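You operate a simulated robot arm through the tools that you are given. There is no shell and no other tool.

You are at the controls of a simulated robot arm. One attempt, no reset.

TASK
Take the long rubber block and put it on the orange pane. Then open the lower grey drawer, put the black foam block on the top of the roll bench away in the inside of the lower grey drawer and shut the drawer again. Then open the set-up table drawer, put the blue colour glass on the top of the roll bench away in the inside of the set-up table drawer and shut the drawer again. Then take the black pulley and leave it on top of the silver pulley. Keep to this order.

The check looks at the end state, three seconds after you hand in, the way a careful person would. Anything else that was tipped, shoved, dropped, spilled or broken makes it a failure.

THE ROBOT
A 6-joint arm with a two-finger gripper on a trunk, on a base that drives. Base frame: it is fixed to the floor where the robot stands at the start and does not move with it; the origin is under the middle of the robot, x ahead of it, y to its left, z up; the surface under the hand at the start is at about z = 0.72. Units: m, degrees, N and s.
Its first joint turns from -166.0 to 166.0 degrees. Places, roughly: black foam block (8x11x5 cm) [1.1, -1.1, 0.9]; black pulley (6x6x4 cm) [1.1, -4.4, 0.8]; blue colour glass (5x5x2 cm) [1.2, -1.9, 0.9]; inside of the lower grey drawer [-1.6, 1.8, 0.4]; inside of the set-up table drawer [-3.4, -1.7, 0.6]; long rubber block (10x4x4 cm) [0.8, 0, 0.7]; lower grey drawer [-1.6, 1.7, 0.5]; orange pane (18x13x1 cm) [-3.2, -0.5, 0.8]; set-up table drawer [-3.4, -1.7, 0.7]; silver pulley (7x7x3 cm) [1.3, -4.5, 0.8]. Payload 2.54 kg.
The TCP is the grasp point between the finger pads, 0.03 m short of the fingertips. In the tool frame z runs along the fingers and y along their closing line. The gripper opens to 0.116 m. The gripper's body begins 0.095 m behind the TCP.
Orientation is that of the tool frame in the base frame, as a unit quaternion [x, y, z, w]. With the fingers straight down and closing along the base's y, the tool's x points along the base's -x, its y along +y and its z along -z.

THE INTERFACE
- The arm moves only by the tool send_rows. Its argument "moves" is one flat list of numbers, 7 for each row, row after row: the opening, from 0 (shut) to 1 (fully open), then the shift along the tool's x, y, z in mm, then the turn, a rotation vector about the tool's x, y, z in degrees. In form: [hand, x, y, z, rx, ry, rz, hand, x, y, z, rx, ry, rz, ...]. A call has 1 to 20 rows; each row is the pose to reach, as a shift and turn from the pose commanded when the call began, along the tool's axes at that moment. Rows are played at 5 a second. More than 0.05 m and 8.6 degrees between two rows, or a gripper value outside its range, and nothing of the call is played. Where a pose cannot be reached the arm comes as near as it can. A force on the tool above 40 N (or 10 N above the force at the start of the call, whichever is more), or a blocked arm, ends the call early, and 0.2 s more pass. The fingers move at their own pace (about 0.072 m/s each) and stop on an object; they squeeze with about 25 N. The grip force told is the motor's: it shows also when the fingers shut on nothing. Time passes only in rows, and 0.2 s behind the last, so rows that repeat a pose let the fingers close. It gives the time, the measured TCP pose, the force on the tool (base axes), the opening and the grip force at its end, in the units of the frame above (readings bear some noise), with the torque about the TCP (base axes, N m) and any sound that the robot's microphone picked up.
- Cameras (640 x 400 px; columns grow to the right, rows downward): "scene" is now at [-0.0314, 0.1416, 1.4095]; the picture's right is [-0.11, -0.99, 0.00], its down [-0.57, 0.06, -0.82] and it looks along [0.81, -0.09, -0.57] (base axes); focal length 254 px, centre (320, 200). "wrist" rides on the gripper at [0.069, -0.015, -0.122] in the tool frame; the picture's right is [0.21, 0.98, 0.00], its down [-0.83, 0.18, -0.53] and it looks along [-0.52, 0.11, 0.85] (tool axes); focal length 251 px, centre (320, 200). There is no depth. A picture from a camera that has moved, and an enlarged one, comes with that camera's place and axes in the base frame and with its lens.
- snapshot(camera): a new picture of that camera. It takes no simulated time.
- base_move(legs): drives the robot by 1 to 6 legs, each [ahead, left, turn to the left] in m, m and degrees, along the robot's own axes; the way and the turn of a leg run together, so that a leg with both is an arc; at most 1.5 m and 180 degrees a leg. The arm and the cameras ride along, it lands a little off, and it stops where it bumps. It gives what a move gives.
- aim_head(pan, tilt): turns the head with the scene camera to pan (to the left, within 120 degrees either way) and tilt (down, from -29 to 69), counted from straight ahead of the robot. It gives what a move gives.
- zoom(camera, box): a new picture of the part [left, top, right, bottom] of that camera's present view, enlarged. It takes no simulated time.
- hand_in(): hands the job in; it is judged then, once.

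Nothing tells you exact positions but the pictures and the camera data. Unless the task says otherwise, let go and move clear before handing in.

The tools are called after "Request:" as a command line: name --argument value ..., lists and objects as JSON in quotes. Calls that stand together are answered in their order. send_rows: Moves the arm, as the interface text tells. Its arguments: {"type":"object","properties":{"moves":{"type":"array","items":{"type":"number"}}},"required":["moves"]} The other tools are called the same way: base_move (legs) drives the base; aim_head (pan, tilt) turns the head that bears the scene camera; snapshot (camera) takes a picture; zoom (camera, box) takes an enlarged picture of a part of a camera's view; hand_in () hands the job in.

At the start:

```text
time_s: 0.0
tcp_pos: [0.5638, 0.017, 1.0021]
tcp_rot: [0.0, 1.0, 0.0, 0.0]
wrist_force: [-0.4, 0.3, 1.1]
torque: [-0.02, 0.05, 0.01]
width: 0.1161
grip_force: 0.0
robot x, y, heading: [-0.0009, 0.0009, 0.1]
head pan, tilt: [-6.1, 35.0]
```

scene: 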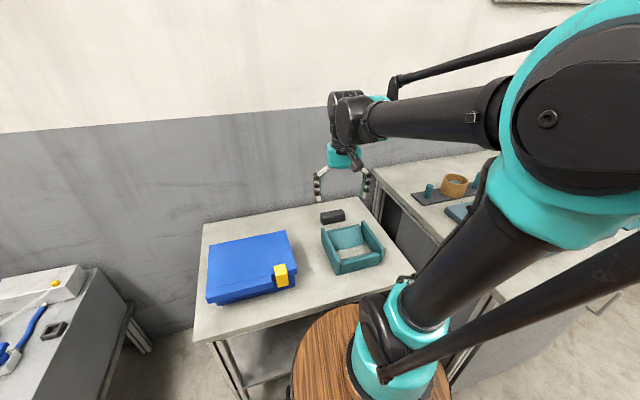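
wrist: 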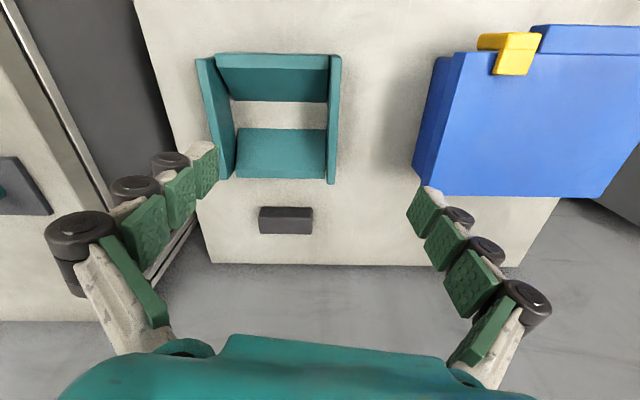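

I see the dark rubber block on the table just ahead, at about [0.80, 0.0, 0.74], with a teal tray and a blue box nearer to me. I'll look closer at the block and look around before I move.

Request:
zoom --camera "wrist" --box '[200, 160, 400, 285]'

Request:
zoom --camera "scene" --box '[200, 150, 460, 313]'

```text
3.20 times, centred on (300, 222) of wrist
camera zoom: at [0.4942, 0.0002, 1.1233], right [-0.21, 0.98, 0.0], down [0.83, 0.18, 0.53], along [0.52, 0.11, -0.85], focal length 805 px, centre (384, 128)
```

zoom: 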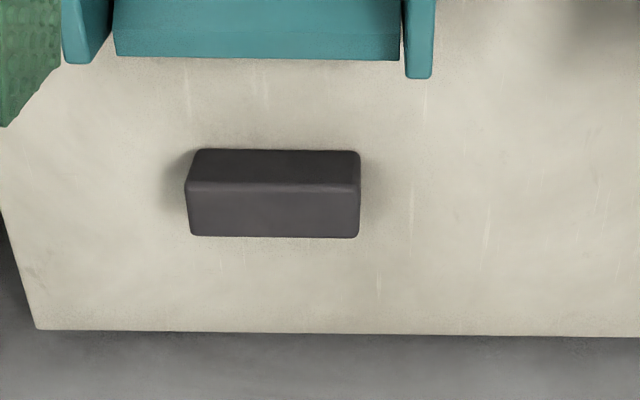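

```text
2.45 times, centred on (330, 232) of scene
camera zoom: at [-0.0314, 0.1416, 1.4095], right [-0.11, -0.99, 0.0], down [-0.57, 0.06, -0.82], along [0.81, -0.09, -0.57], focal length 624 px, centre (296, 123)
```

zoom: 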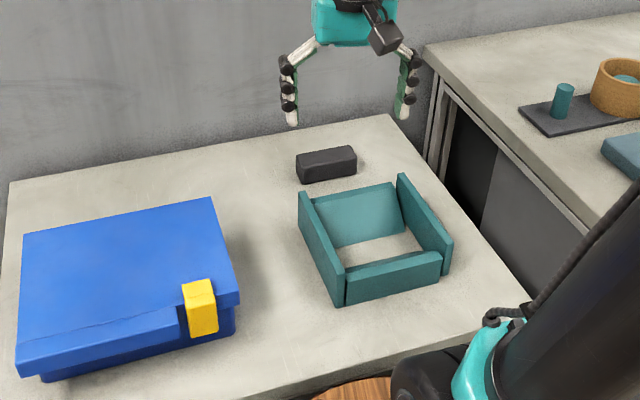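

The block lies at about (0.784, -0.002), with its long side near base y and turned about 11°. Before grasping I'll pan the head to learn the room.

Request:
aim_head --pan -60 --tilt 20

Request:
snapshot --camera "scene"

Request:
aim_head --pan -120 --tilt 20

Request:
snapshot --camera "scene"

Request:
aim_head --pan 120 --tilt 20

Request:
snapshot --camera "scene"

Request:
aim_head --pan 60 --tilt 20

Request:
snapshot --camera "scene"

```text
time_s: 1.2
tcp_pos: [0.5635, 0.0158, 1.0021]
tcp_rot: [-0.001, 1.0, 0.0, 0.0]
wrist_force: [1.7, -0.6, -0.3]
torque: [0.0, 0.03, 0.0]
width: 0.1161
grip_force: 0.2
robot x, y, heading: [0.0025, -0.0048, -0.3]
head pan, tilt: [-60.0, 20.0]
```

```text
taken
camera scene: at [-0.0723, 0.0703, 1.4333], right [-0.87, -0.5, 0.0], down [-0.17, 0.3, -0.94], along [0.47, -0.81, -0.34], focal length 254 px, centre (320, 200)
```

scene: 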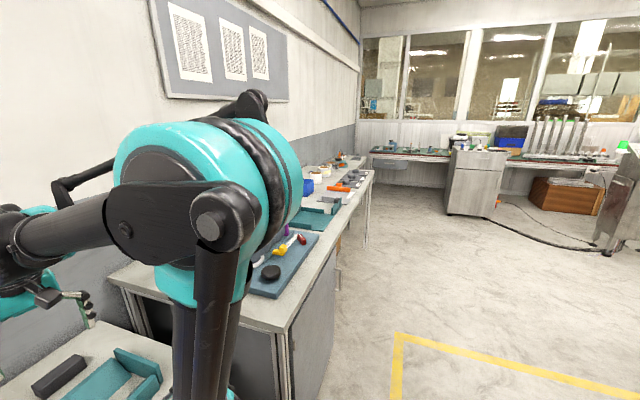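

```text
time_s: 2.5
tcp_pos: [0.5631, 0.0174, 1.0025]
tcp_rot: [0.0, 1.0, -0.001, 0.001]
wrist_force: [-0.8, 0.2, 0.1]
torque: [0.02, 0.03, 0.01]
width: 0.1157
grip_force: 0.1
robot x, y, heading: [-0.0015, 0.0021, 0.0]
head pan, tilt: [-120.0, 20.0]
```

```text
taken
camera scene: at [-0.1654, 0.0702, 1.4333], right [-0.87, 0.5, 0.0], down [0.17, 0.3, -0.94], along [-0.47, -0.81, -0.34], focal length 254 px, centre (320, 200)
```

scene: 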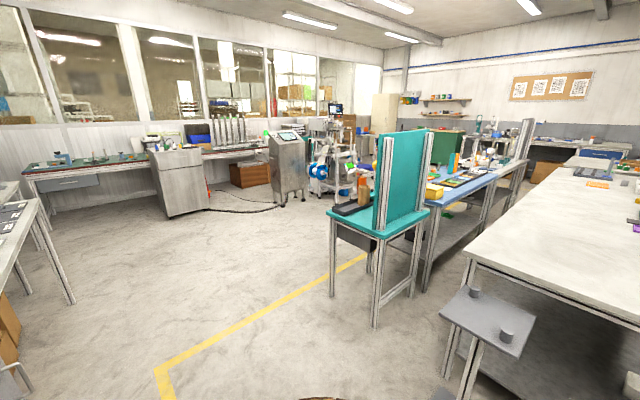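

```text
time_s: 5.9
tcp_pos: [0.5627, 0.0177, 1.0017]
tcp_rot: [-0.001, 1.0, 0.0, 0.0]
wrist_force: [0.3, 0.0, -0.3]
torque: [0.0, 0.0, -0.01]
width: 0.1159
grip_force: 0.1
robot x, y, heading: [-0.0011, 0.0, -0.0]
head pan, tilt: [120.0, 20.0]
```

```text
taken
camera scene: at [-0.1655, 0.2315, 1.4333], right [0.87, 0.5, 0.0], down [0.17, -0.3, -0.94], along [-0.47, 0.81, -0.34], focal length 254 px, centre (320, 200)
```

scene: 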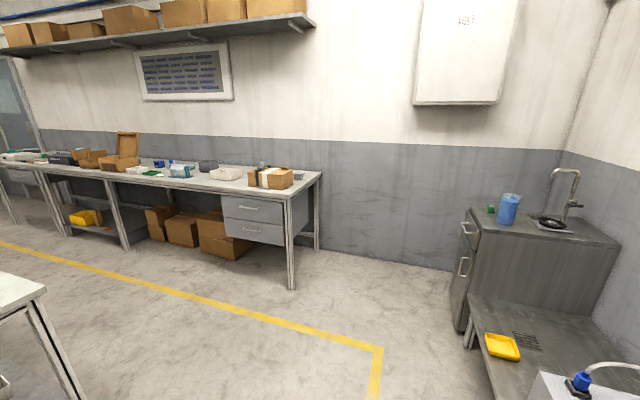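

```text
time_s: 7.2
tcp_pos: [0.5629, 0.0168, 1.0034]
tcp_rot: [-0.001, 1.0, -0.001, 0.0]
wrist_force: [0.4, -0.4, 0.0]
torque: [-0.02, -0.01, 0.01]
width: 0.1161
grip_force: 0.1
robot x, y, heading: [-0.0014, -0.0011, -0.0]
head pan, tilt: [60.0, 20.0]
```

```text
taken
camera scene: at [-0.0724, 0.2316, 1.4333], right [0.87, -0.5, 0.0], down [-0.17, -0.3, -0.94], along [0.47, 0.81, -0.34], focal length 254 px, centre (320, 200)
```

scene: 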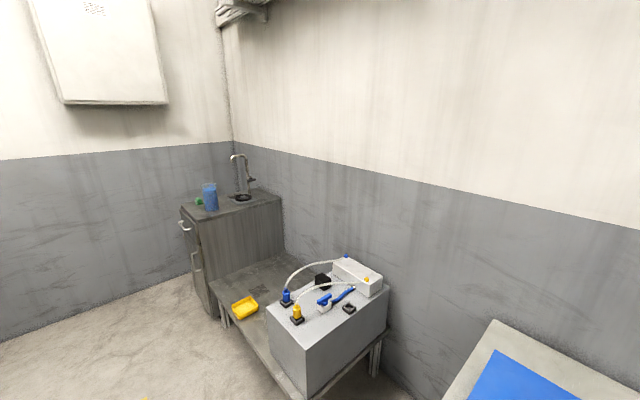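

The grey drawers sit under the bench behind and to my left, near (-1.6, 1.6). The orange pane is on a long white bench behind me, so I'll take enlarged views to map the aisles.

Request:
aim_head --pan -120 --tilt 15

Request:
zoom --camera "scene" --box '[440, 100, 640, 225]'

Request:
zoom --camera "scene" --box '[280, 100, 480, 225]'

Request:
aim_head --pan -120 --tilt 55

Request:
snapshot --camera "scene"

Request:
aim_head --pan 120 --tilt 50

Request:
snapshot --camera "scene"

```text
time_s: 9.9
tcp_pos: [0.5633, 0.0172, 1.0026]
tcp_rot: [0.0, 1.0, 0.0, 0.001]
wrist_force: [-0.4, 1.6, -0.6]
torque: [-0.02, -0.01, -0.02]
width: 0.1159
grip_force: 0.0
robot x, y, heading: [0.0015, -0.0004, 0.0]
head pan, tilt: [-120.0, 15.0]
```

```text
3.20 times, centred on (540, 162) of scene
camera zoom: at [-0.1656, 0.07, 1.4415], right [-0.87, 0.5, 0.0], down [0.13, 0.22, -0.97], along [-0.48, -0.84, -0.26], focal length 814 px, centre (-384, 320)
```

zoom: 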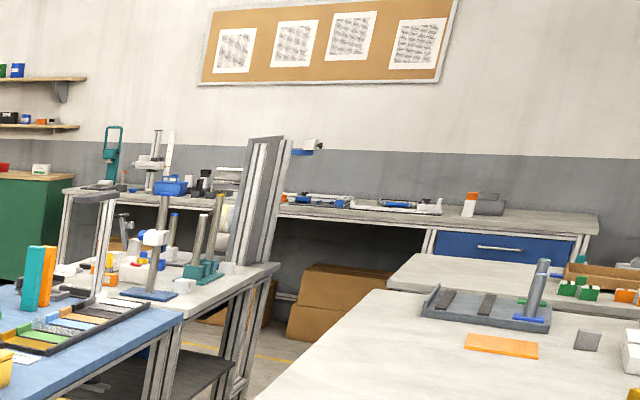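

```text
3.20 times, centred on (380, 162) of scene
camera zoom: at [-0.1656, 0.07, 1.4415], right [-0.87, 0.5, 0.0], down [0.13, 0.22, -0.97], along [-0.48, -0.84, -0.26], focal length 814 px, centre (128, 320)
```

zoom: 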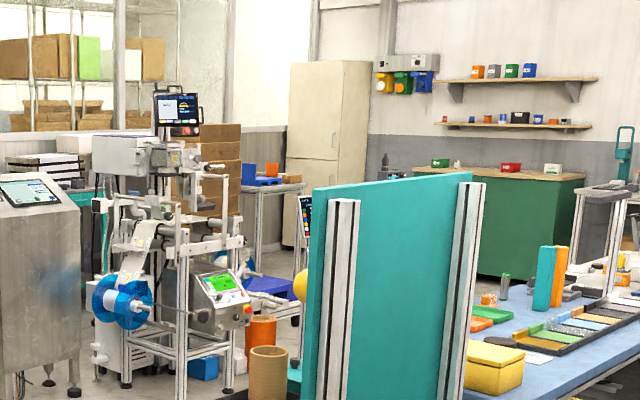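

```text
time_s: 11.0
tcp_pos: [0.5626, 0.0167, 1.0023]
tcp_rot: [0.0, 1.0, 0.0, -0.001]
wrist_force: [0.1, -0.6, 0.2]
torque: [0.02, 0.05, 0.0]
width: 0.116
grip_force: 0.1
robot x, y, heading: [-0.002, 0.0001, 0.2]
head pan, tilt: [-120.0, 55.0]
```

```text
taken
camera scene: at [-0.155, 0.0884, 1.3813], right [-0.87, 0.5, 0.0], down [0.41, 0.71, -0.57], along [-0.29, -0.5, -0.82], focal length 254 px, centre (320, 200)
```

scene: 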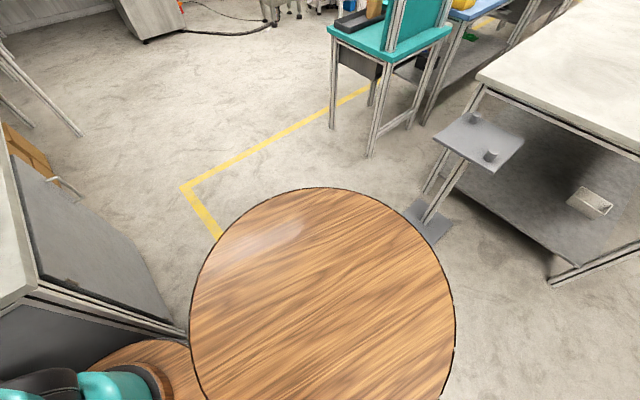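

```text
time_s: 14.4
tcp_pos: [0.5644, 0.0171, 1.0025]
tcp_rot: [-0.001, 1.0, 0.0, 0.0]
wrist_force: [-0.8, 0.0, 0.9]
torque: [0.01, -0.02, -0.01]
width: 0.116
grip_force: 0.0
robot x, y, heading: [0.0019, -0.0014, -0.2]
head pan, tilt: [120.0, 50.0]
```

```text
taken
camera scene: at [-0.1574, 0.2176, 1.3877], right [0.87, 0.5, 0.0], down [0.38, -0.66, -0.64], along [-0.32, 0.56, -0.77], focal length 254 px, centre (320, 200)
```

scene: 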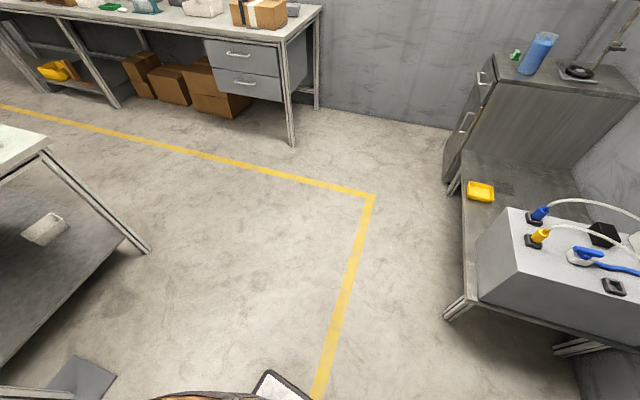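

The whole room is turned about 11° from my base frame. The white bench with the pane lies behind me, with an aisle about 1.1 m wide between it and the drawer bench. Next I move above the rubber block with the fingers turned across its short side.

Request:
send_rows --moves '[0.65, -22, -1.9, 11, 0, 0, 7.9, 0.65, -44, -3.8, 22, 0, 0, 15.8, 0.65, -66, -5.7, 33, 0, 0, 23.7, 0.65, -88, -7.6, 44, 0, 0, 31.6, 0.65, -110, -9.5, 55, 0, 0, 39.5, 0.65, -132, -11.4, 66, 0, 0, 47.4, 0.65, -154, -13.3, 77, 0, 0, 55.3, 0.65, -176, -15.2, 88, 0, 0, 63.2, 0.65, -198, -17.1, 99, 0, 0, 71.1, 0.65, -220, -19, 110, 0, 0, 79, 0.65, -220, -19, 110, 0, 0, 79]'

Request:
snapshot --camera "wrist"

Request:
aim_head --pan 0 --tilt 40

Request:
snapshot --camera "scene"

```text
time_s: 16.8
tcp_pos: [0.7841, -0.0039, 0.8928]
tcp_rot: [0.637, 0.771, -0.001, 0.0]
wrist_force: [0.5, 0.0, 0.6]
torque: [-0.01, 0.0, 0.03]
width: 0.0753
grip_force: 0.0
robot x, y, heading: [0.003, -0.0005, 0.1]
head pan, tilt: [120.0, 50.0]
```

```text
taken
camera wrist: at [0.7562, 0.0612, 1.0129], right [0.92, 0.4, 0.0], down [0.33, -0.78, 0.53], along [0.21, -0.49, -0.85], focal length 251 px, centre (320, 200)
```

wrist: 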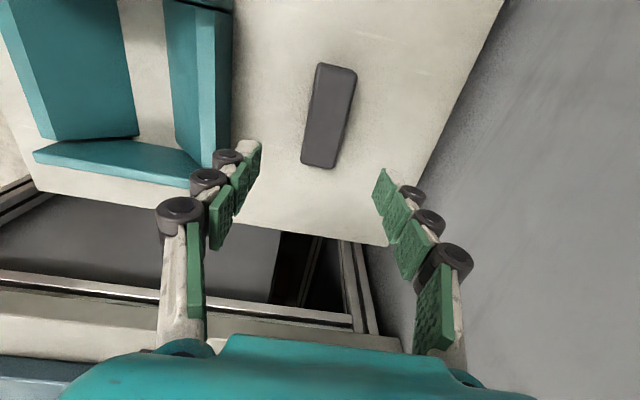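

```text
time_s: 18.8
tcp_pos: [0.7841, -0.0015, 0.892]
tcp_rot: [0.636, 0.771, 0.0, 0.0]
wrist_force: [-0.2, -1.1, 0.5]
torque: [-0.04, 0.01, 0.02]
width: 0.0755
grip_force: 0.1
robot x, y, heading: [0.001, -0.0053, -0.1]
head pan, tilt: [0.0, 40.0]
```

```text
taken
camera scene: at [-0.0339, 0.1509, 1.4019], right [0.0, -1.0, 0.0], down [-0.64, 0.0, -0.77], along [0.77, 0.0, -0.64], focal length 254 px, centre (320, 200)
```

scene: 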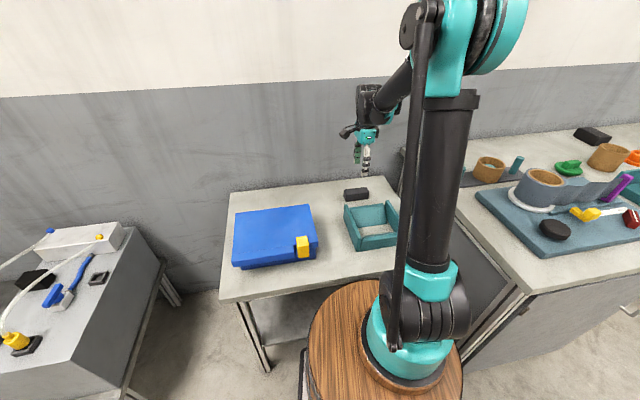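

The fingers are aligned above the block, which I put at about (0.787, 0.002). I'll lower to z ≈ 0.755 and close.

Request:
send_rows --moves '[0.65, 0, 1, 30, 0, 0, 0, 0.65, 0, 2, 60, 0, 0, 0, 0.65, 0, 4, 90, 0, 0, 0, 0.65, 0, 4, 110, 0, 0, 0, 0.65, 0, 4, 125, 0, 0, 0, 0.65, 0, 4, 136, 0, 0, 0, 0.65, 0, 4, 136, 0, 0, 0, 0, 0, 4, 136, 0, 0, 0, 0, 0, 4, 136, 0, 0, 0, 0, 0, 4, 136, 0, 0, 0, 0, 0, 4, 136, 0, 0, 0, 0, 0, 4, 136, 0, 0, 0]'

Request:
snapshot --camera "wrist"

Request:
zoom --camera "scene" --box '[220, 120, 440, 258]'

```text
time_s: 21.4
tcp_pos: [0.7861, -0.0031, 0.7579]
tcp_rot: [0.636, 0.772, 0.0, 0.0]
wrist_force: [2.8, 1.1, 1.4]
torque: [-0.01, -0.12, -0.01]
width: 0.039
grip_force: 25.2
robot x, y, heading: [0.0032, 0.0011, -0.1]
head pan, tilt: [0.0, 40.0]
```

```text
taken
camera wrist: at [0.7586, 0.0613, 0.8791], right [0.92, 0.4, 0.0], down [0.34, -0.78, 0.53], along [0.21, -0.49, -0.85], focal length 251 px, centre (320, 200)
```

wrist: 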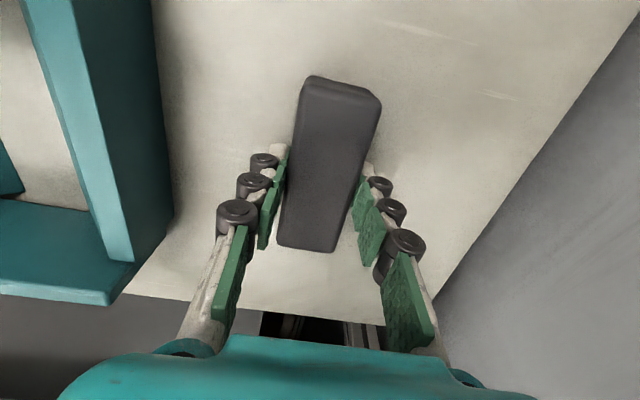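

```text
2.90 times, centred on (330, 189) of scene
camera zoom: at [-0.0339, 0.1509, 1.4019], right [0.0, -1.0, 0.0], down [-0.64, 0.0, -0.77], along [0.77, 0.0, -0.64], focal length 737 px, centre (291, 232)
```

zoom: 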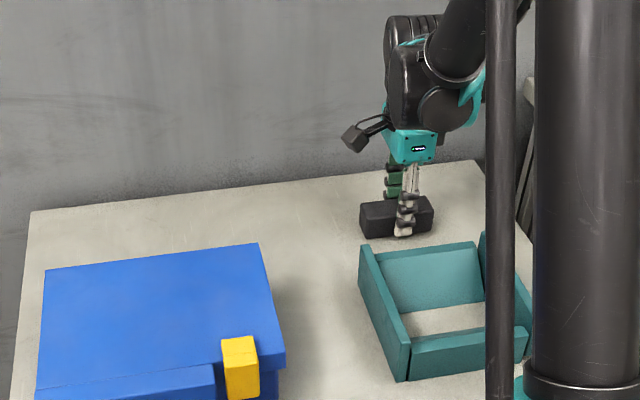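

The block is gripped, with the width reading 0.039. I'll lift it, draw the arm in to a compact pose, and look down at my own footprint before driving.

Request:
send_rows --moves '[0, 0, 0, -40, 0, 0, 0, 0, 0, 0, -90, 0, 0, 0, 0, 0, 0, -140, 0, 0, 0, 0, 0, 0, -190, 0, 0, 0, 0, 0, 0, -240, 0, 0, 0, 0, 0, -30, -270, 0, 0, 0, 0, 0, -70, -290, 0, 0, 0, 0, 0, -110, -300, 0, 0, 0, 0, 0, -150, -310, 0, 0, 0, 0, 0, -190, -310, 0, 0, 0, 0, 0, -230, -310, 0, 0, 0, 0, 0, -270, -310, 0, 0, 0, 0, 0, -310, -310, 0, 0, 0, 0, 0, -310, -310, 0, 0, 0]'

Request:
aim_head --pan 100 --tilt 69

Request:
snapshot --camera "scene"

Request:
aim_head --pan 0 --tilt 69

Request:
snapshot --camera "scene"

Request:
aim_head --pan -90 --tilt 69

Request:
snapshot --camera "scene"

```text
time_s: 24.4
tcp_pos: [0.4848, -0.0623, 1.0667]
tcp_rot: [0.636, 0.772, 0.0, -0.001]
wrist_force: [-0.1, 0.1, -1.6]
torque: [-0.01, 0.0, 0.0]
width: 0.0391
grip_force: 24.9
robot x, y, heading: [0.001, 0.0013, 0.0]
head pan, tilt: [0.0, 40.0]
```

```text
time_s: 26.1
tcp_pos: [0.4848, -0.0617, 1.0667]
tcp_rot: [0.636, 0.772, 0.0, 0.0]
wrist_force: [0.2, -0.9, -2.7]
torque: [0.02, 0.03, 0.01]
width: 0.0392
grip_force: 25.2
robot x, y, heading: [-0.0003, 0.0012, 0.1]
head pan, tilt: [100.0, 68.8]
```

```text
taken
camera scene: at [-0.1286, 0.206, 1.3658], right [0.98, 0.17, 0.0], down [0.16, -0.92, -0.36], along [-0.06, 0.36, -0.93], focal length 254 px, centre (320, 200)
```

scene: 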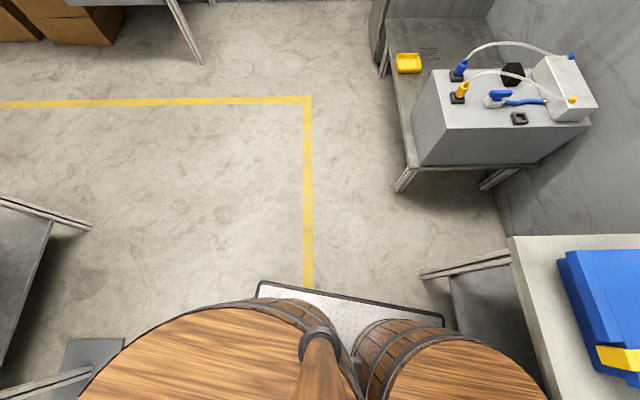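

```text
time_s: 27.9
tcp_pos: [0.4837, -0.0619, 1.0677]
tcp_rot: [0.637, 0.771, 0.0, 0.0]
wrist_force: [1.3, -0.9, -1.4]
torque: [-0.02, -0.01, -0.01]
width: 0.0392
grip_force: 24.9
robot x, y, heading: [0.0027, 0.0003, -0.0]
head pan, tilt: [0.0, 68.8]
```

```text
taken
camera scene: at [-0.063, 0.1509, 1.3658], right [0.0, -1.0, 0.0], down [-0.93, 0.0, -0.36], along [0.36, 0.0, -0.93], focal length 254 px, centre (320, 200)
```

scene: 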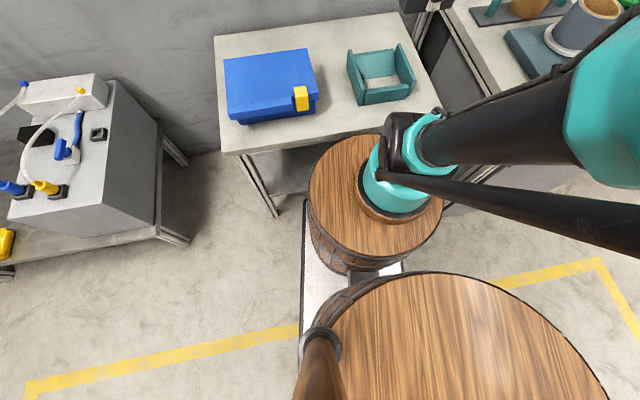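

```text
time_s: 29.5
tcp_pos: [0.4845, -0.0626, 1.0668]
tcp_rot: [0.636, 0.771, 0.0, 0.0]
wrist_force: [0.4, 0.2, -1.6]
torque: [0.02, -0.02, 0.03]
width: 0.0392
grip_force: 25.0
robot x, y, heading: [0.0003, 0.0018, 0.0]
head pan, tilt: [-90.0, 68.8]
```

```text
taken
camera scene: at [-0.1189, 0.095, 1.3658], right [-1.0, 0.0, 0.0], down [0.0, 0.93, -0.36], along [0.0, -0.36, -0.93], focal length 254 px, centre (320, 200)
```

scene: 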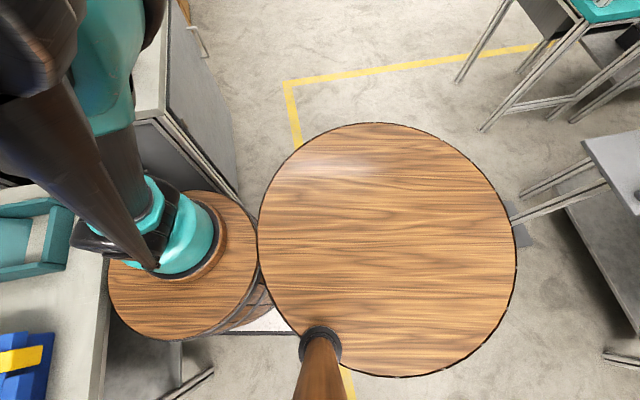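

The robot is a flatbed of about 0.8 × 0.44 m carrying two barrels, with the arm on the front barrel. I'll back away from the table, turn about 11° to line up with the room, and strafe left toward the aisle beside the drawers.

Request:
base_move --legs '[[-0.35, 0, 0], [0, 0, 11.3], [0, 1.0, 0]]'

Request:
aim_head --pan 120 --tilt 30

Request:
snapshot --camera "scene"

Request:
aim_head --pan -120 --tilt 30

Request:
snapshot --camera "scene"

```text
time_s: 37.3
tcp_pos: [-0.0558, 1.0125, 1.0671]
tcp_rot: [0.557, 0.831, 0.001, 0.001]
wrist_force: [-0.4, 0.6, -0.9]
torque: [0.0, 0.0, -0.03]
width: 0.0394
grip_force: 24.3
robot x, y, heading: [-0.5446, 0.976, 11.2]
head pan, tilt: [-90.0, 68.8]
```

```text
time_s: 40.4
tcp_pos: [-0.056, 1.0125, 1.0673]
tcp_rot: [0.557, 0.83, 0.0, -0.001]
wrist_force: [-0.8, 0.3, -1.1]
torque: [-0.01, -0.01, 0.01]
width: 0.0389
grip_force: 25.0
robot x, y, heading: [-0.544, 0.9775, 11.6]
head pan, tilt: [120.0, 30.0]
```

```text
taken
camera scene: at [-0.7495, 1.1704, 1.4173], right [0.75, 0.66, 0.0], down [0.33, -0.38, -0.87], along [-0.57, 0.65, -0.5], focal length 254 px, centre (320, 200)
```

scene: 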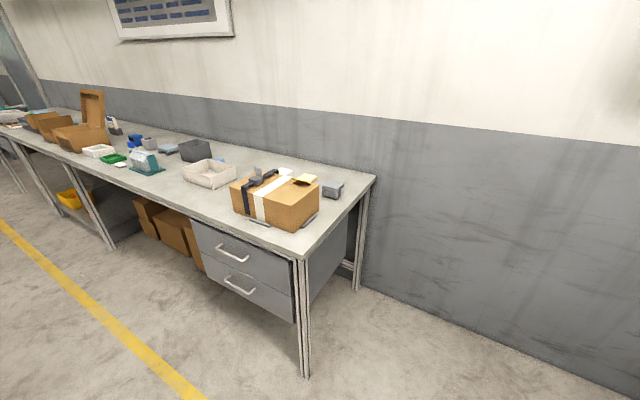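

```text
time_s: 43.7
tcp_pos: [-0.0558, 1.0129, 1.0665]
tcp_rot: [0.557, 0.831, 0.0, 0.0]
wrist_force: [-0.3, 0.3, -1.8]
torque: [0.0, -0.04, 0.04]
width: 0.0391
grip_force: 24.4
robot x, y, heading: [-0.5431, 0.9804, 11.2]
head pan, tilt: [-120.0, 30.0]
```

```text
taken
camera scene: at [-0.7188, 1.0167, 1.4173], right [-0.95, 0.32, 0.0], down [0.16, 0.47, -0.87], along [-0.28, -0.82, -0.5], focal length 254 px, centre (320, 200)
```

scene: 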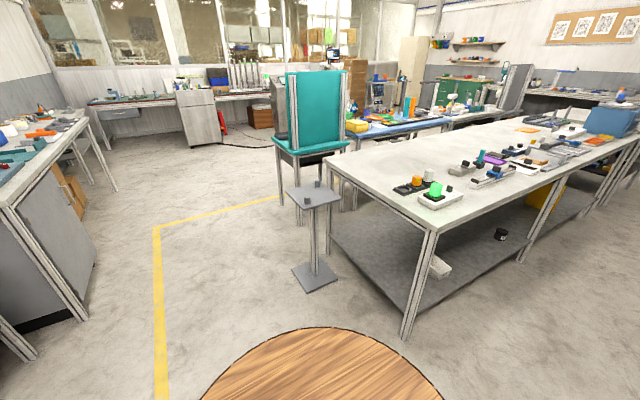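

The aisle is clear: the bench edge is at room Y' ≈ 0.65 and the drawer bench front at Y' ≈ 1.82. I'll reverse along the aisle toward the orange pane.

Request:
base_move --legs '[[-1.4, 0, 0], [-1.4, 0, 0]]'

Request:
aim_head --pan -100 --tilt 35

Request:
snapshot --camera "scene"

Request:
aim_head --pan -60 --tilt 35

Request:
snapshot --camera "scene"

```text
time_s: 57.2
tcp_pos: [-2.7843, 0.4445, 1.0672]
tcp_rot: [0.551, 0.835, 0.001, 0.0]
wrist_force: [0.0, -0.6, -1.7]
torque: [0.01, -0.01, -0.01]
width: 0.0395
grip_force: 25.2
robot x, y, heading: [-3.2685, 0.406, 12.2]
head pan, tilt: [-120.0, 30.0]
```

```text
time_s: 58.1
tcp_pos: [-2.7822, 0.4456, 1.066]
tcp_rot: [0.551, 0.834, 0.0, 0.0]
wrist_force: [0.7, 0.5, -0.6]
torque: [-0.01, -0.01, -0.02]
width: 0.0394
grip_force: 24.8
robot x, y, heading: [-3.2647, 0.4084, 12.3]
head pan, tilt: [-100.0, 35.0]
```

```text
taken
camera scene: at [-3.4139, 0.4389, 1.4095], right [-1.0, -0.04, 0.0], down [-0.02, 0.57, -0.82], along [0.03, -0.82, -0.57], focal length 254 px, centre (320, 200)
```

scene: 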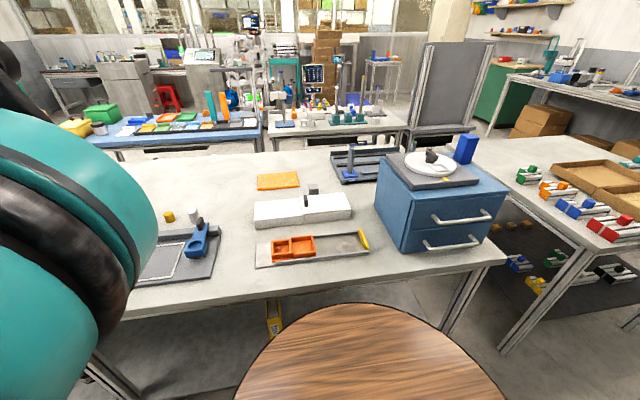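

```text
time_s: 59.1
tcp_pos: [-2.7825, 0.4446, 1.0662]
tcp_rot: [0.551, 0.835, 0.001, 0.0]
wrist_force: [0.7, 0.0, -2.2]
torque: [0.0, 0.0, -0.02]
width: 0.0392
grip_force: 25.1
robot x, y, heading: [-3.2678, 0.4033, 12.2]
head pan, tilt: [-60.0, 35.0]
```

```text
taken
camera scene: at [-3.358, 0.4615, 1.4095], right [-0.74, -0.67, 0.0], down [-0.38, 0.43, -0.82], along [0.55, -0.61, -0.57], focal length 254 px, centre (320, 200)
```

scene: 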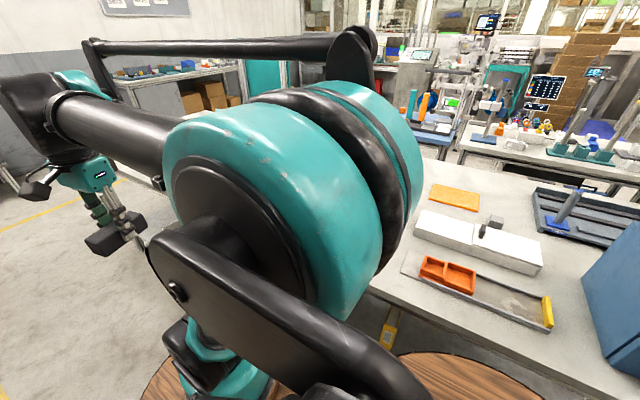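

The orange pane lies at about (-3.175, -0.605) on the bench, behind a white box and an orange tray. I'll move back 0.3 m and a little closer so the arm stands square to it.

Request:
base_move --legs '[[0, 0, -0.9], [-0.3, -0.08, 0]]'

Request:
aim_head --pan -80 --tilt 40

Request:
snapshot --camera "scene"

Request:
zoom --camera "scene" --box '[240, 100, 440, 225]'

```text
time_s: 61.6
tcp_pos: [-3.0651, 0.2994, 1.0668]
tcp_rot: [0.557, 0.83, -0.001, -0.001]
wrist_force: [-0.5, -0.6, -2.1]
torque: [0.02, 0.01, 0.02]
width: 0.0392
grip_force: 25.0
robot x, y, heading: [-3.5511, 0.2631, 11.3]
head pan, tilt: [-60.0, 35.0]
```

```text
time_s: 62.4
tcp_pos: [-3.0645, 0.299, 1.067]
tcp_rot: [0.557, 0.83, 0.0, 0.0]
wrist_force: [0.4, -0.3, -1.8]
torque: [-0.01, 0.0, 0.02]
width: 0.0393
grip_force: 24.8
robot x, y, heading: [-3.5533, 0.2628, 11.3]
head pan, tilt: [-80.0, 40.0]
```

```text
taken
camera scene: at [-3.6669, 0.3108, 1.4019], right [-0.93, -0.36, 0.0], down [-0.23, 0.6, -0.77], along [0.28, -0.71, -0.64], focal length 254 px, centre (320, 200)
```

scene: 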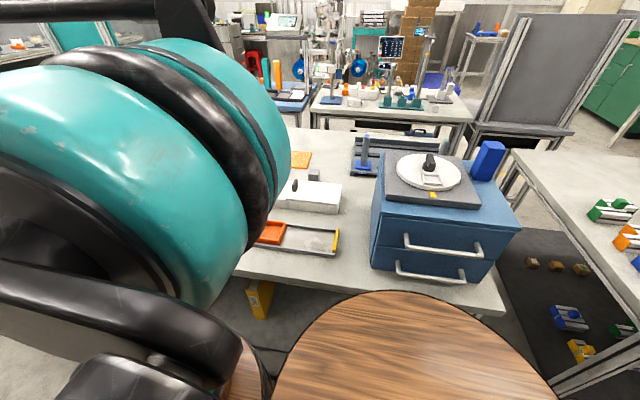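

```text
3.20 times, centred on (340, 162) of scene
camera zoom: at [-3.6669, 0.3108, 1.4019], right [-0.93, -0.36, 0.0], down [-0.23, 0.6, -0.77], along [0.28, -0.71, -0.64], focal length 814 px, centre (256, 320)
```

zoom: 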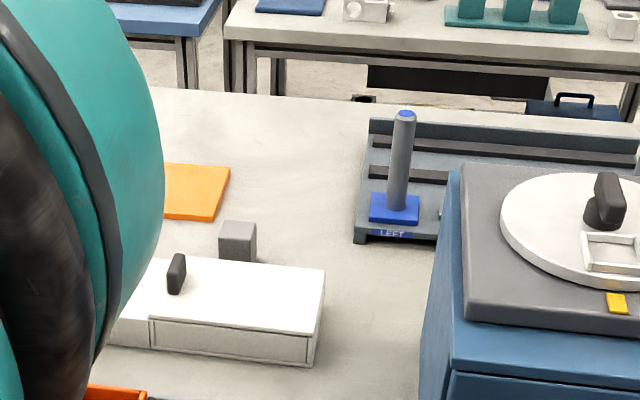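

I'm now at about (-3.55, 0.26) with the pane off my right side, roughly 0.92 m from the arm. I'll swing the arm around at z ≈ 1.07 and turn the block to lie along the pane.

Request:
send_rows --moves '[0, -46.75, -8, 0, 0, 0, 5.9, 0, -93.5, -16, 0, 0, 0, 11.8, 0, -140, -24, 0, 0, 0, 17.7, 0, -187, -32, 0, 0, 0, 23.6, 0, -223.7, -53.3, 0, 0, 0, 29.5, 0, -260.4, -74.6, 0, 0, 0, 35.4, 0, -297.1, -95.9, 0, 0, 0, 41.3, 0, -333.8, -117.2, 0, 0, 0, 47.2, 0, -370.5, -138.5, 0, 0, 0, 53.1, 0, -401.6, -175, 0, 0, 0, 59, 0, -432.8, -211.8, 0, 0, 0, 64.9, 0, -463.9, -248.4, 0, 0, 0, 70.8, 0, -495, -285, 0, 0, 0, 76.7, 0, -527, -316.5, 0, 0, 0, 82.6, 0, -559, -348, 0, 0, 0, 88.5, 0, -591, -379.5, 0, 0, 0, 94.4, 0, -623.5, -411, 0, 0, 0, 101]'

Request:
snapshot --camera "wrist"

Request:
snapshot --camera "scene"

```text
time_s: 66.0
tcp_pos: [-3.2059, -0.4301, 1.0643]
tcp_rot: [0.995, 0.098, 0.0, 0.0]
wrist_force: [0.6, 0.4, -1.0]
torque: [-0.03, 0.02, -0.01]
width: 0.0394
grip_force: 24.7
robot x, y, heading: [-3.5513, 0.2631, 11.3]
head pan, tilt: [-80.0, 40.0]
```

```text
taken
camera wrist: at [-3.1421, -0.4031, 1.185], right [0.4, -0.92, 0.0], down [-0.77, -0.34, 0.53], along [-0.49, -0.21, -0.85], focal length 251 px, centre (320, 200)
```

wrist: 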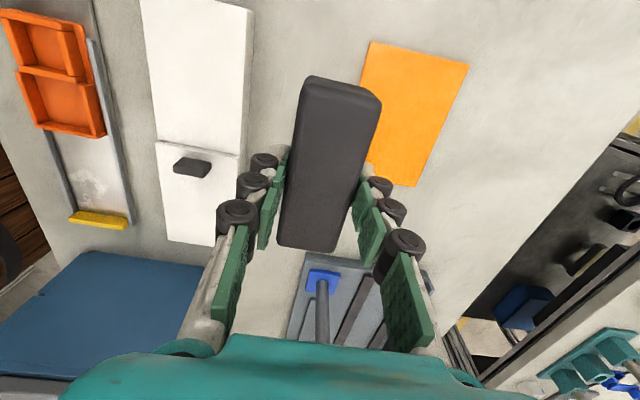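

```text
taken
camera scene: at [-3.6669, 0.311, 1.4019], right [-0.93, -0.36, 0.0], down [-0.23, 0.6, -0.77], along [0.28, -0.71, -0.64], focal length 254 px, centre (320, 200)
```

scene: 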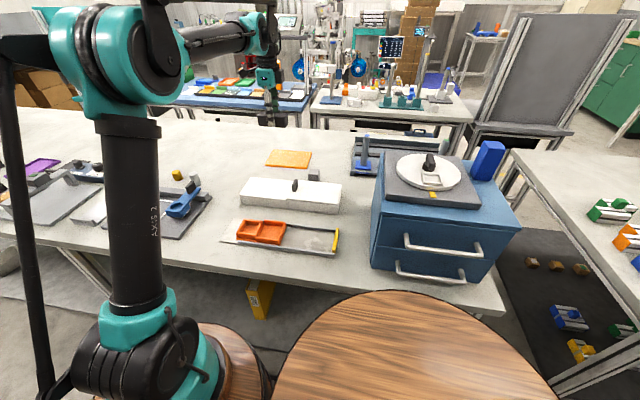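

Checking the pane's size in the wrist picture puts its top at z ≈ 0.82 and its centre at about (-3.19, -0.543). I'll move over it, come down to just above it, and check.

Request:
send_rows --moves '[0, -1, 38, 0, 0, 0, 0, 0, -3, 76, 0, 0, 0, 0, 0, -4, 114, 0, 0, 0, 0, 0, -4, 114, 40, 0, 0, 0, 0, -4, 114, 80, 0, 0, 0, 0, -4, 114, 115, 0, 0, 0, 0, -4, 114, 145, 0, 0, 0, 0, -4, 114, 165, 0, 0, 0, 0, -4, 114, 180, 0, 0, 0, 0, -4, 114, 180, 0, 0, 0]'

Request:
snapshot --camera "wrist"

Request:
zoom --camera "scene" --box '[220, 80, 380, 180]'

```text
time_s: 68.2
tcp_pos: [-3.1906, -0.5473, 0.888]
tcp_rot: [0.995, 0.098, 0.0, 0.0]
wrist_force: [0.4, 0.2, -2.0]
torque: [-0.02, 0.03, 0.02]
width: 0.0391
grip_force: 25.4
robot x, y, heading: [-3.5494, 0.2642, 11.2]
head pan, tilt: [-80.0, 40.0]
```

```text
taken
camera wrist: at [-3.1259, -0.5198, 1.0089], right [0.4, -0.92, 0.0], down [-0.77, -0.34, 0.53], along [-0.49, -0.21, -0.85], focal length 251 px, centre (320, 200)
```

wrist: 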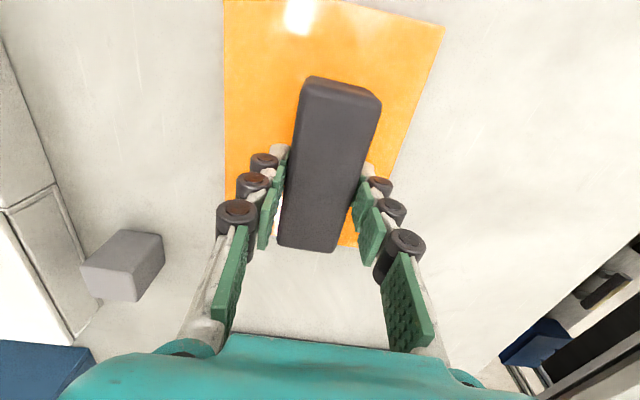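

```text
4.00 times, centred on (300, 130) of scene
camera zoom: at [-3.6669, 0.3105, 1.4019], right [-0.93, -0.36, 0.0], down [-0.23, 0.6, -0.77], along [0.28, -0.71, -0.64], focal length 1018 px, centre (400, 480)
```

zoom: 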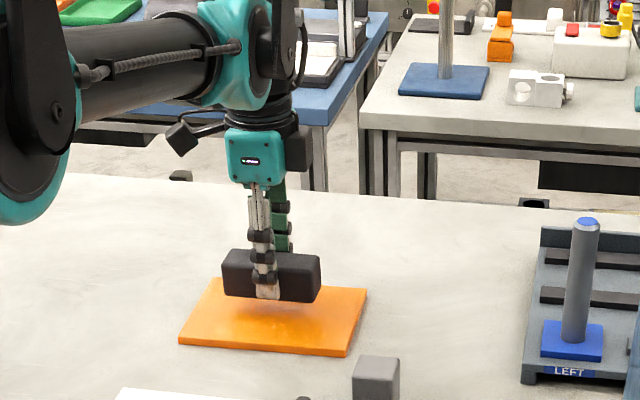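

The block hovers about 3 cm over the middle of the pane. I'll lower it in small steps and watch the force.

Request:
send_rows --moves '[0, 0, 0, 8, 0, 0, 0, 0, 0, 0, 15, 0, 0, 0, 0, 0, 0, 20, 0, 0, 0, 0, 0, 0, 24, 0, 0, 0, 0, 0, 0, 24, 0, 0, 0]'

Request:
zoom --camera "scene" --box '[240, 110, 340, 172]'

```text
time_s: 69.2
tcp_pos: [-3.19, -0.5458, 0.867]
tcp_rot: [0.995, 0.099, 0.001, 0.001]
wrist_force: [-1.8, 2.5, 13.9]
torque: [0.01, -0.06, 0.02]
width: 0.0392
grip_force: 24.8
robot x, y, heading: [-3.5482, 0.2613, 11.3]
head pan, tilt: [-80.0, 40.0]
stopped in row 5: the force on the tool passed its limit at 42 N (the readings are from after the stop); the commanded pose is now the measured one
```

```text
6.40 times, centred on (290, 141) of scene
camera zoom: at [-3.6672, 0.3113, 1.4019], right [-0.93, -0.36, 0.0], down [-0.23, 0.6, -0.77], along [0.28, -0.71, -0.64], focal length 1628 px, centre (512, 578)
```

zoom: 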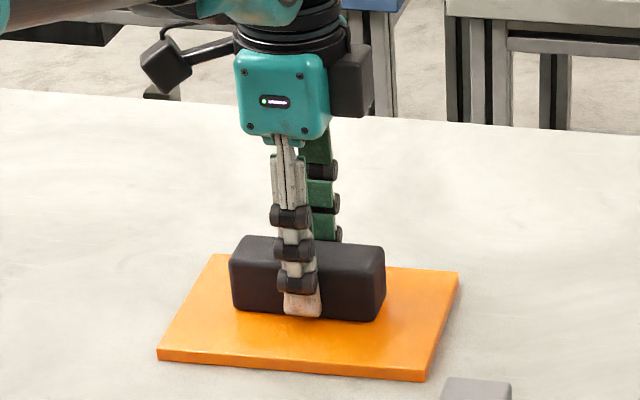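

The block has touched down, at TCP z ≈ 0.867, near the middle of the pane. I'll open the fingers and rise straight up.

Request:
send_rows --moves '[0.3, 0, 0, -1, 0, 0, 0, 0.55, 0, 0, -1, 0, 0, 0, 0.7, 0, 0, -1, 0, 0, 0, 0.7, 0, 0, -1, 0, 0, 0, 0.7, 0, 0, -30, 0, 0, 0, 0.7, 0, 0, -70, 0, 0, 0, 0.7, 0, 0, -115, 0, 0, 0, 0.7, 0, 0, -160, 0, 0, 0, 0.7, 0, 0, -200, 0, 0, 0, 0.7, 0, 0, -200, 0, 0, 0]'

Request:
snapshot --camera "wrist"

Request:
zoom --camera "scene" --box '[220, 90, 380, 190]'

```text
time_s: 71.4
tcp_pos: [-3.1864, -0.5481, 1.0658]
tcp_rot: [0.995, 0.098, 0.0, 0.0]
wrist_force: [0.7, -0.6, 1.1]
torque: [0.01, 0.0, 0.01]
width: 0.081
grip_force: 0.0
robot x, y, heading: [-3.5555, 0.2652, 11.2]
head pan, tilt: [-80.0, 40.0]
```

```text
taken
camera wrist: at [-3.1221, -0.5197, 1.1872], right [0.4, -0.92, 0.0], down [-0.77, -0.34, 0.53], along [-0.49, -0.22, -0.85], focal length 251 px, centre (320, 200)
```

wrist: 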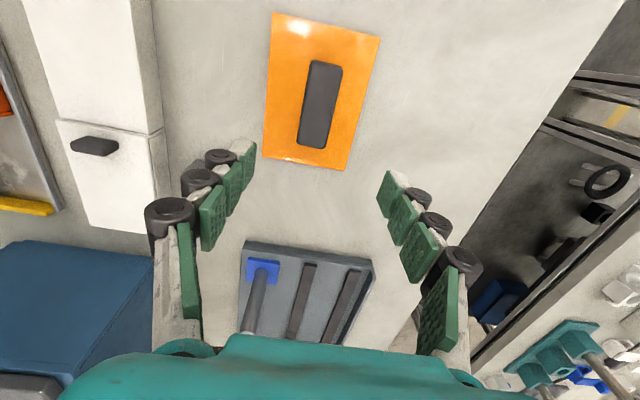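

```text
4.00 times, centred on (300, 140) of scene
camera zoom: at [-3.6669, 0.3106, 1.4019], right [-0.93, -0.36, 0.0], down [-0.23, 0.6, -0.77], along [0.28, -0.71, -0.64], focal length 1018 px, centre (400, 440)
```

zoom: 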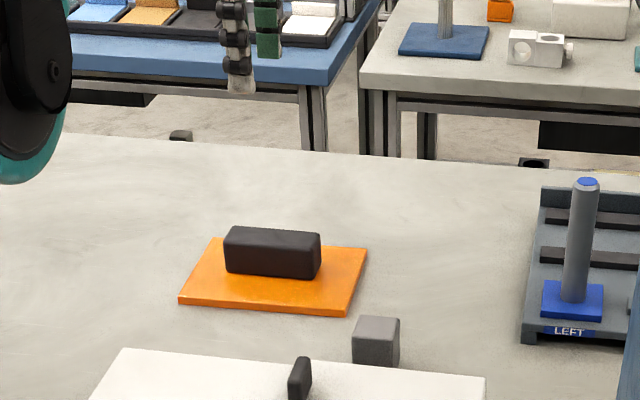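

The rubber block sits squarely on the orange pane. I'll bring the arm back to the front of the robot and then drive to the grey drawers.

Request:
send_rows --moves '[0.5, 0, -49.6, 0, 0, 0, -4.7, 0.5, 0, -99.2, 0, 0, 0, -9.5, 0.5, 0, -148.8, 0, 0, 0, -14.2, 0.5, 0, -198.4, 0, 0, 0, -18.9, 0.5, 0, -248, 0, 0, 0, -23.7, 0.5, 30, -282, 0, 0, 0, -28.4, 0.5, 60, -316, 0, 0, 0, -33.2, 0.5, 90, -350, 0, 0, 0, -37.9, 0.5, 120, -384, 0, 0, 0, -42.6, 0.5, 150, -418, 0, 0, 0, -47.4, 0.5, 170, -458, 0, 0, 0, -52.1, 0.5, 190, -498, 0, 0, 0, -56.8, 0.5, 210, -538, 0, 0, 0, -61.6, 0.5, 230, -578, 0, 0, 0, -66.3, 0.5, 250, -618, 0, 0, 0, -71, 0.5, 260, -665.5, 0, 0, 0, -75.8, 0.5, 270, -713, 0, 0, 0, -80.5, 0.5, 280, -760.5, 0, 0, 0, -85.3, 0.5, 290, -808, 0, 0, 0, -90]'

Request:
zoom --camera "scene" --box '[220, 90, 380, 190]'

```text
time_s: 75.4
tcp_pos: [-3.0668, 0.3053, 1.0622]
tcp_rot: [0.634, 0.773, 0.0, 0.0]
wrist_force: [0.0, -0.2, 0.0]
torque: [-0.01, 0.0, 0.02]
width: 0.0579
grip_force: 0.1
robot x, y, heading: [-3.5494, 0.2681, 11.1]
head pan, tilt: [-80.0, 40.0]
```

```text
4.00 times, centred on (300, 140) of scene
camera zoom: at [-3.667, 0.3108, 1.4019], right [-0.93, -0.36, 0.0], down [-0.23, 0.6, -0.77], along [0.28, -0.71, -0.64], focal length 1018 px, centre (400, 440)
```

zoom: 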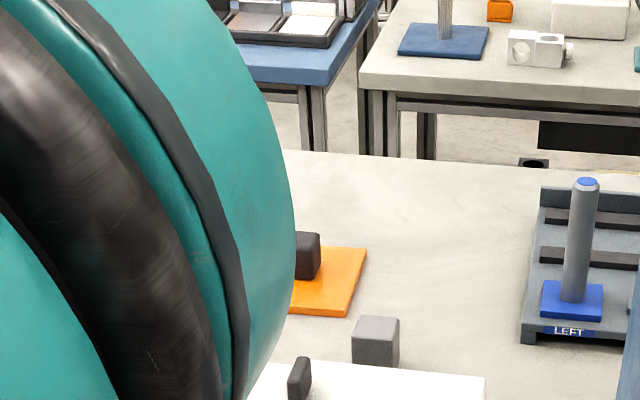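

Request:
aim_head --pan -95 --tilt 25

Request:
zoom --camera "scene" --box '[200, 90, 440, 240]'

Request:
snapshot --camera "scene"

```text
time_s: 76.2
tcp_pos: [-3.0653, 0.3055, 1.0621]
tcp_rot: [0.634, 0.773, -0.001, 0.0]
wrist_force: [-0.5, 0.3, 0.5]
torque: [0.02, 0.02, 0.02]
width: 0.0581
grip_force: 0.0
robot x, y, heading: [-3.553, 0.2642, 11.5]
head pan, tilt: [-95.0, 25.0]
```

```text
2.67 times, centred on (320, 165) of scene
camera zoom: at [-3.6877, 0.2984, 1.4252], right [-0.99, -0.11, 0.0], down [-0.05, 0.42, -0.91], along [0.1, -0.9, -0.42], focal length 678 px, centre (320, 293)
```

zoom: 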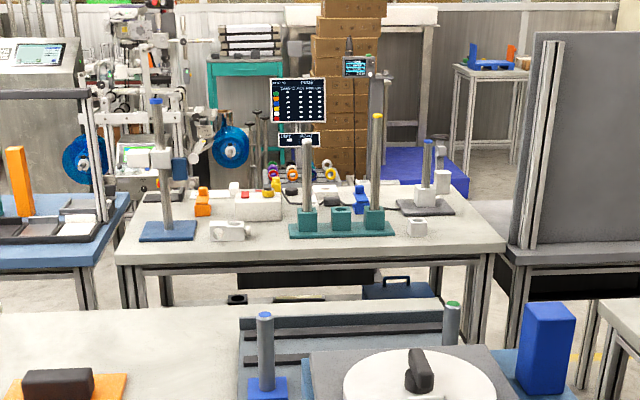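

```text
taken
camera scene: at [-3.6877, 0.2984, 1.4252], right [-0.99, -0.11, 0.0], down [-0.05, 0.42, -0.91], along [0.1, -0.9, -0.42], focal length 254 px, centre (320, 200)
```

scene: 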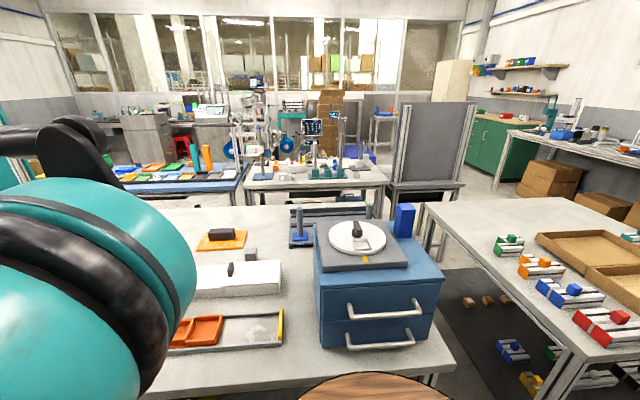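

The set-up table's drawer hangs on that table's far side, so I'll reach it later from the open aisle. Now I drive forward along this aisle to the grey drawers.

Request:
base_move --legs '[[1.0, 0.02, 0], [1.0, 0.02, 0]]'

Request:
aim_head --pan 75 --tilt 40

Request:
snapshot --camera "scene"

Request:
zoom --camera "scene" --box '[200, 130, 440, 280]'

```text
time_s: 86.1
tcp_pos: [-1.1294, 0.7422, 1.0619]
tcp_rot: [0.634, 0.774, -0.001, 0.001]
wrist_force: [-0.6, -0.3, -0.1]
torque: [0.01, -0.01, 0.03]
width: 0.0579
grip_force: 0.0
robot x, y, heading: [-1.6163, 0.703, 11.2]
head pan, tilt: [-95.0, 25.0]
```

```text
time_s: 88.7
tcp_pos: [-1.129, 0.7422, 1.0614]
tcp_rot: [0.633, 0.774, -0.001, 0.001]
wrist_force: [0.5, 0.0, 0.5]
torque: [0.02, -0.01, -0.01]
width: 0.0577
grip_force: 0.0
robot x, y, heading: [-1.6141, 0.7003, 11.5]
head pan, tilt: [75.0, 40.0]
```

```text
taken
camera scene: at [-1.7563, 0.9106, 1.4019], right [1.0, -0.06, 0.0], down [-0.04, -0.64, -0.77], along [0.05, 0.76, -0.64], focal length 254 px, centre (320, 200)
```

scene: 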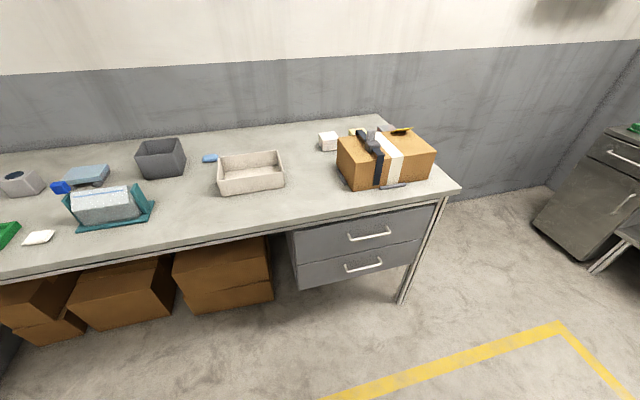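

```text
2.67 times, centred on (320, 205) of scene
camera zoom: at [-1.7563, 0.9106, 1.4019], right [1.0, -0.06, 0.0], down [-0.04, -0.64, -0.77], along [0.05, 0.76, -0.64], focal length 678 px, centre (320, 187)
```

zoom: 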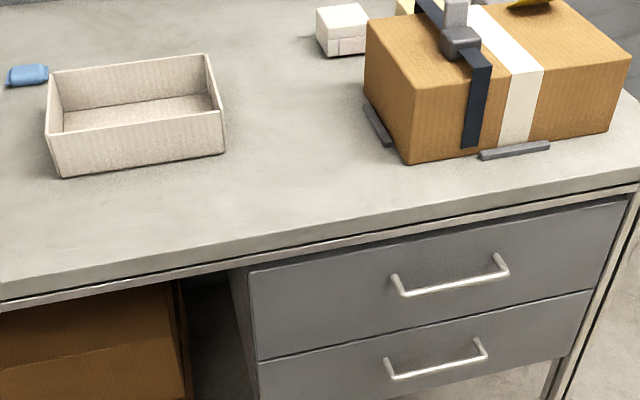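

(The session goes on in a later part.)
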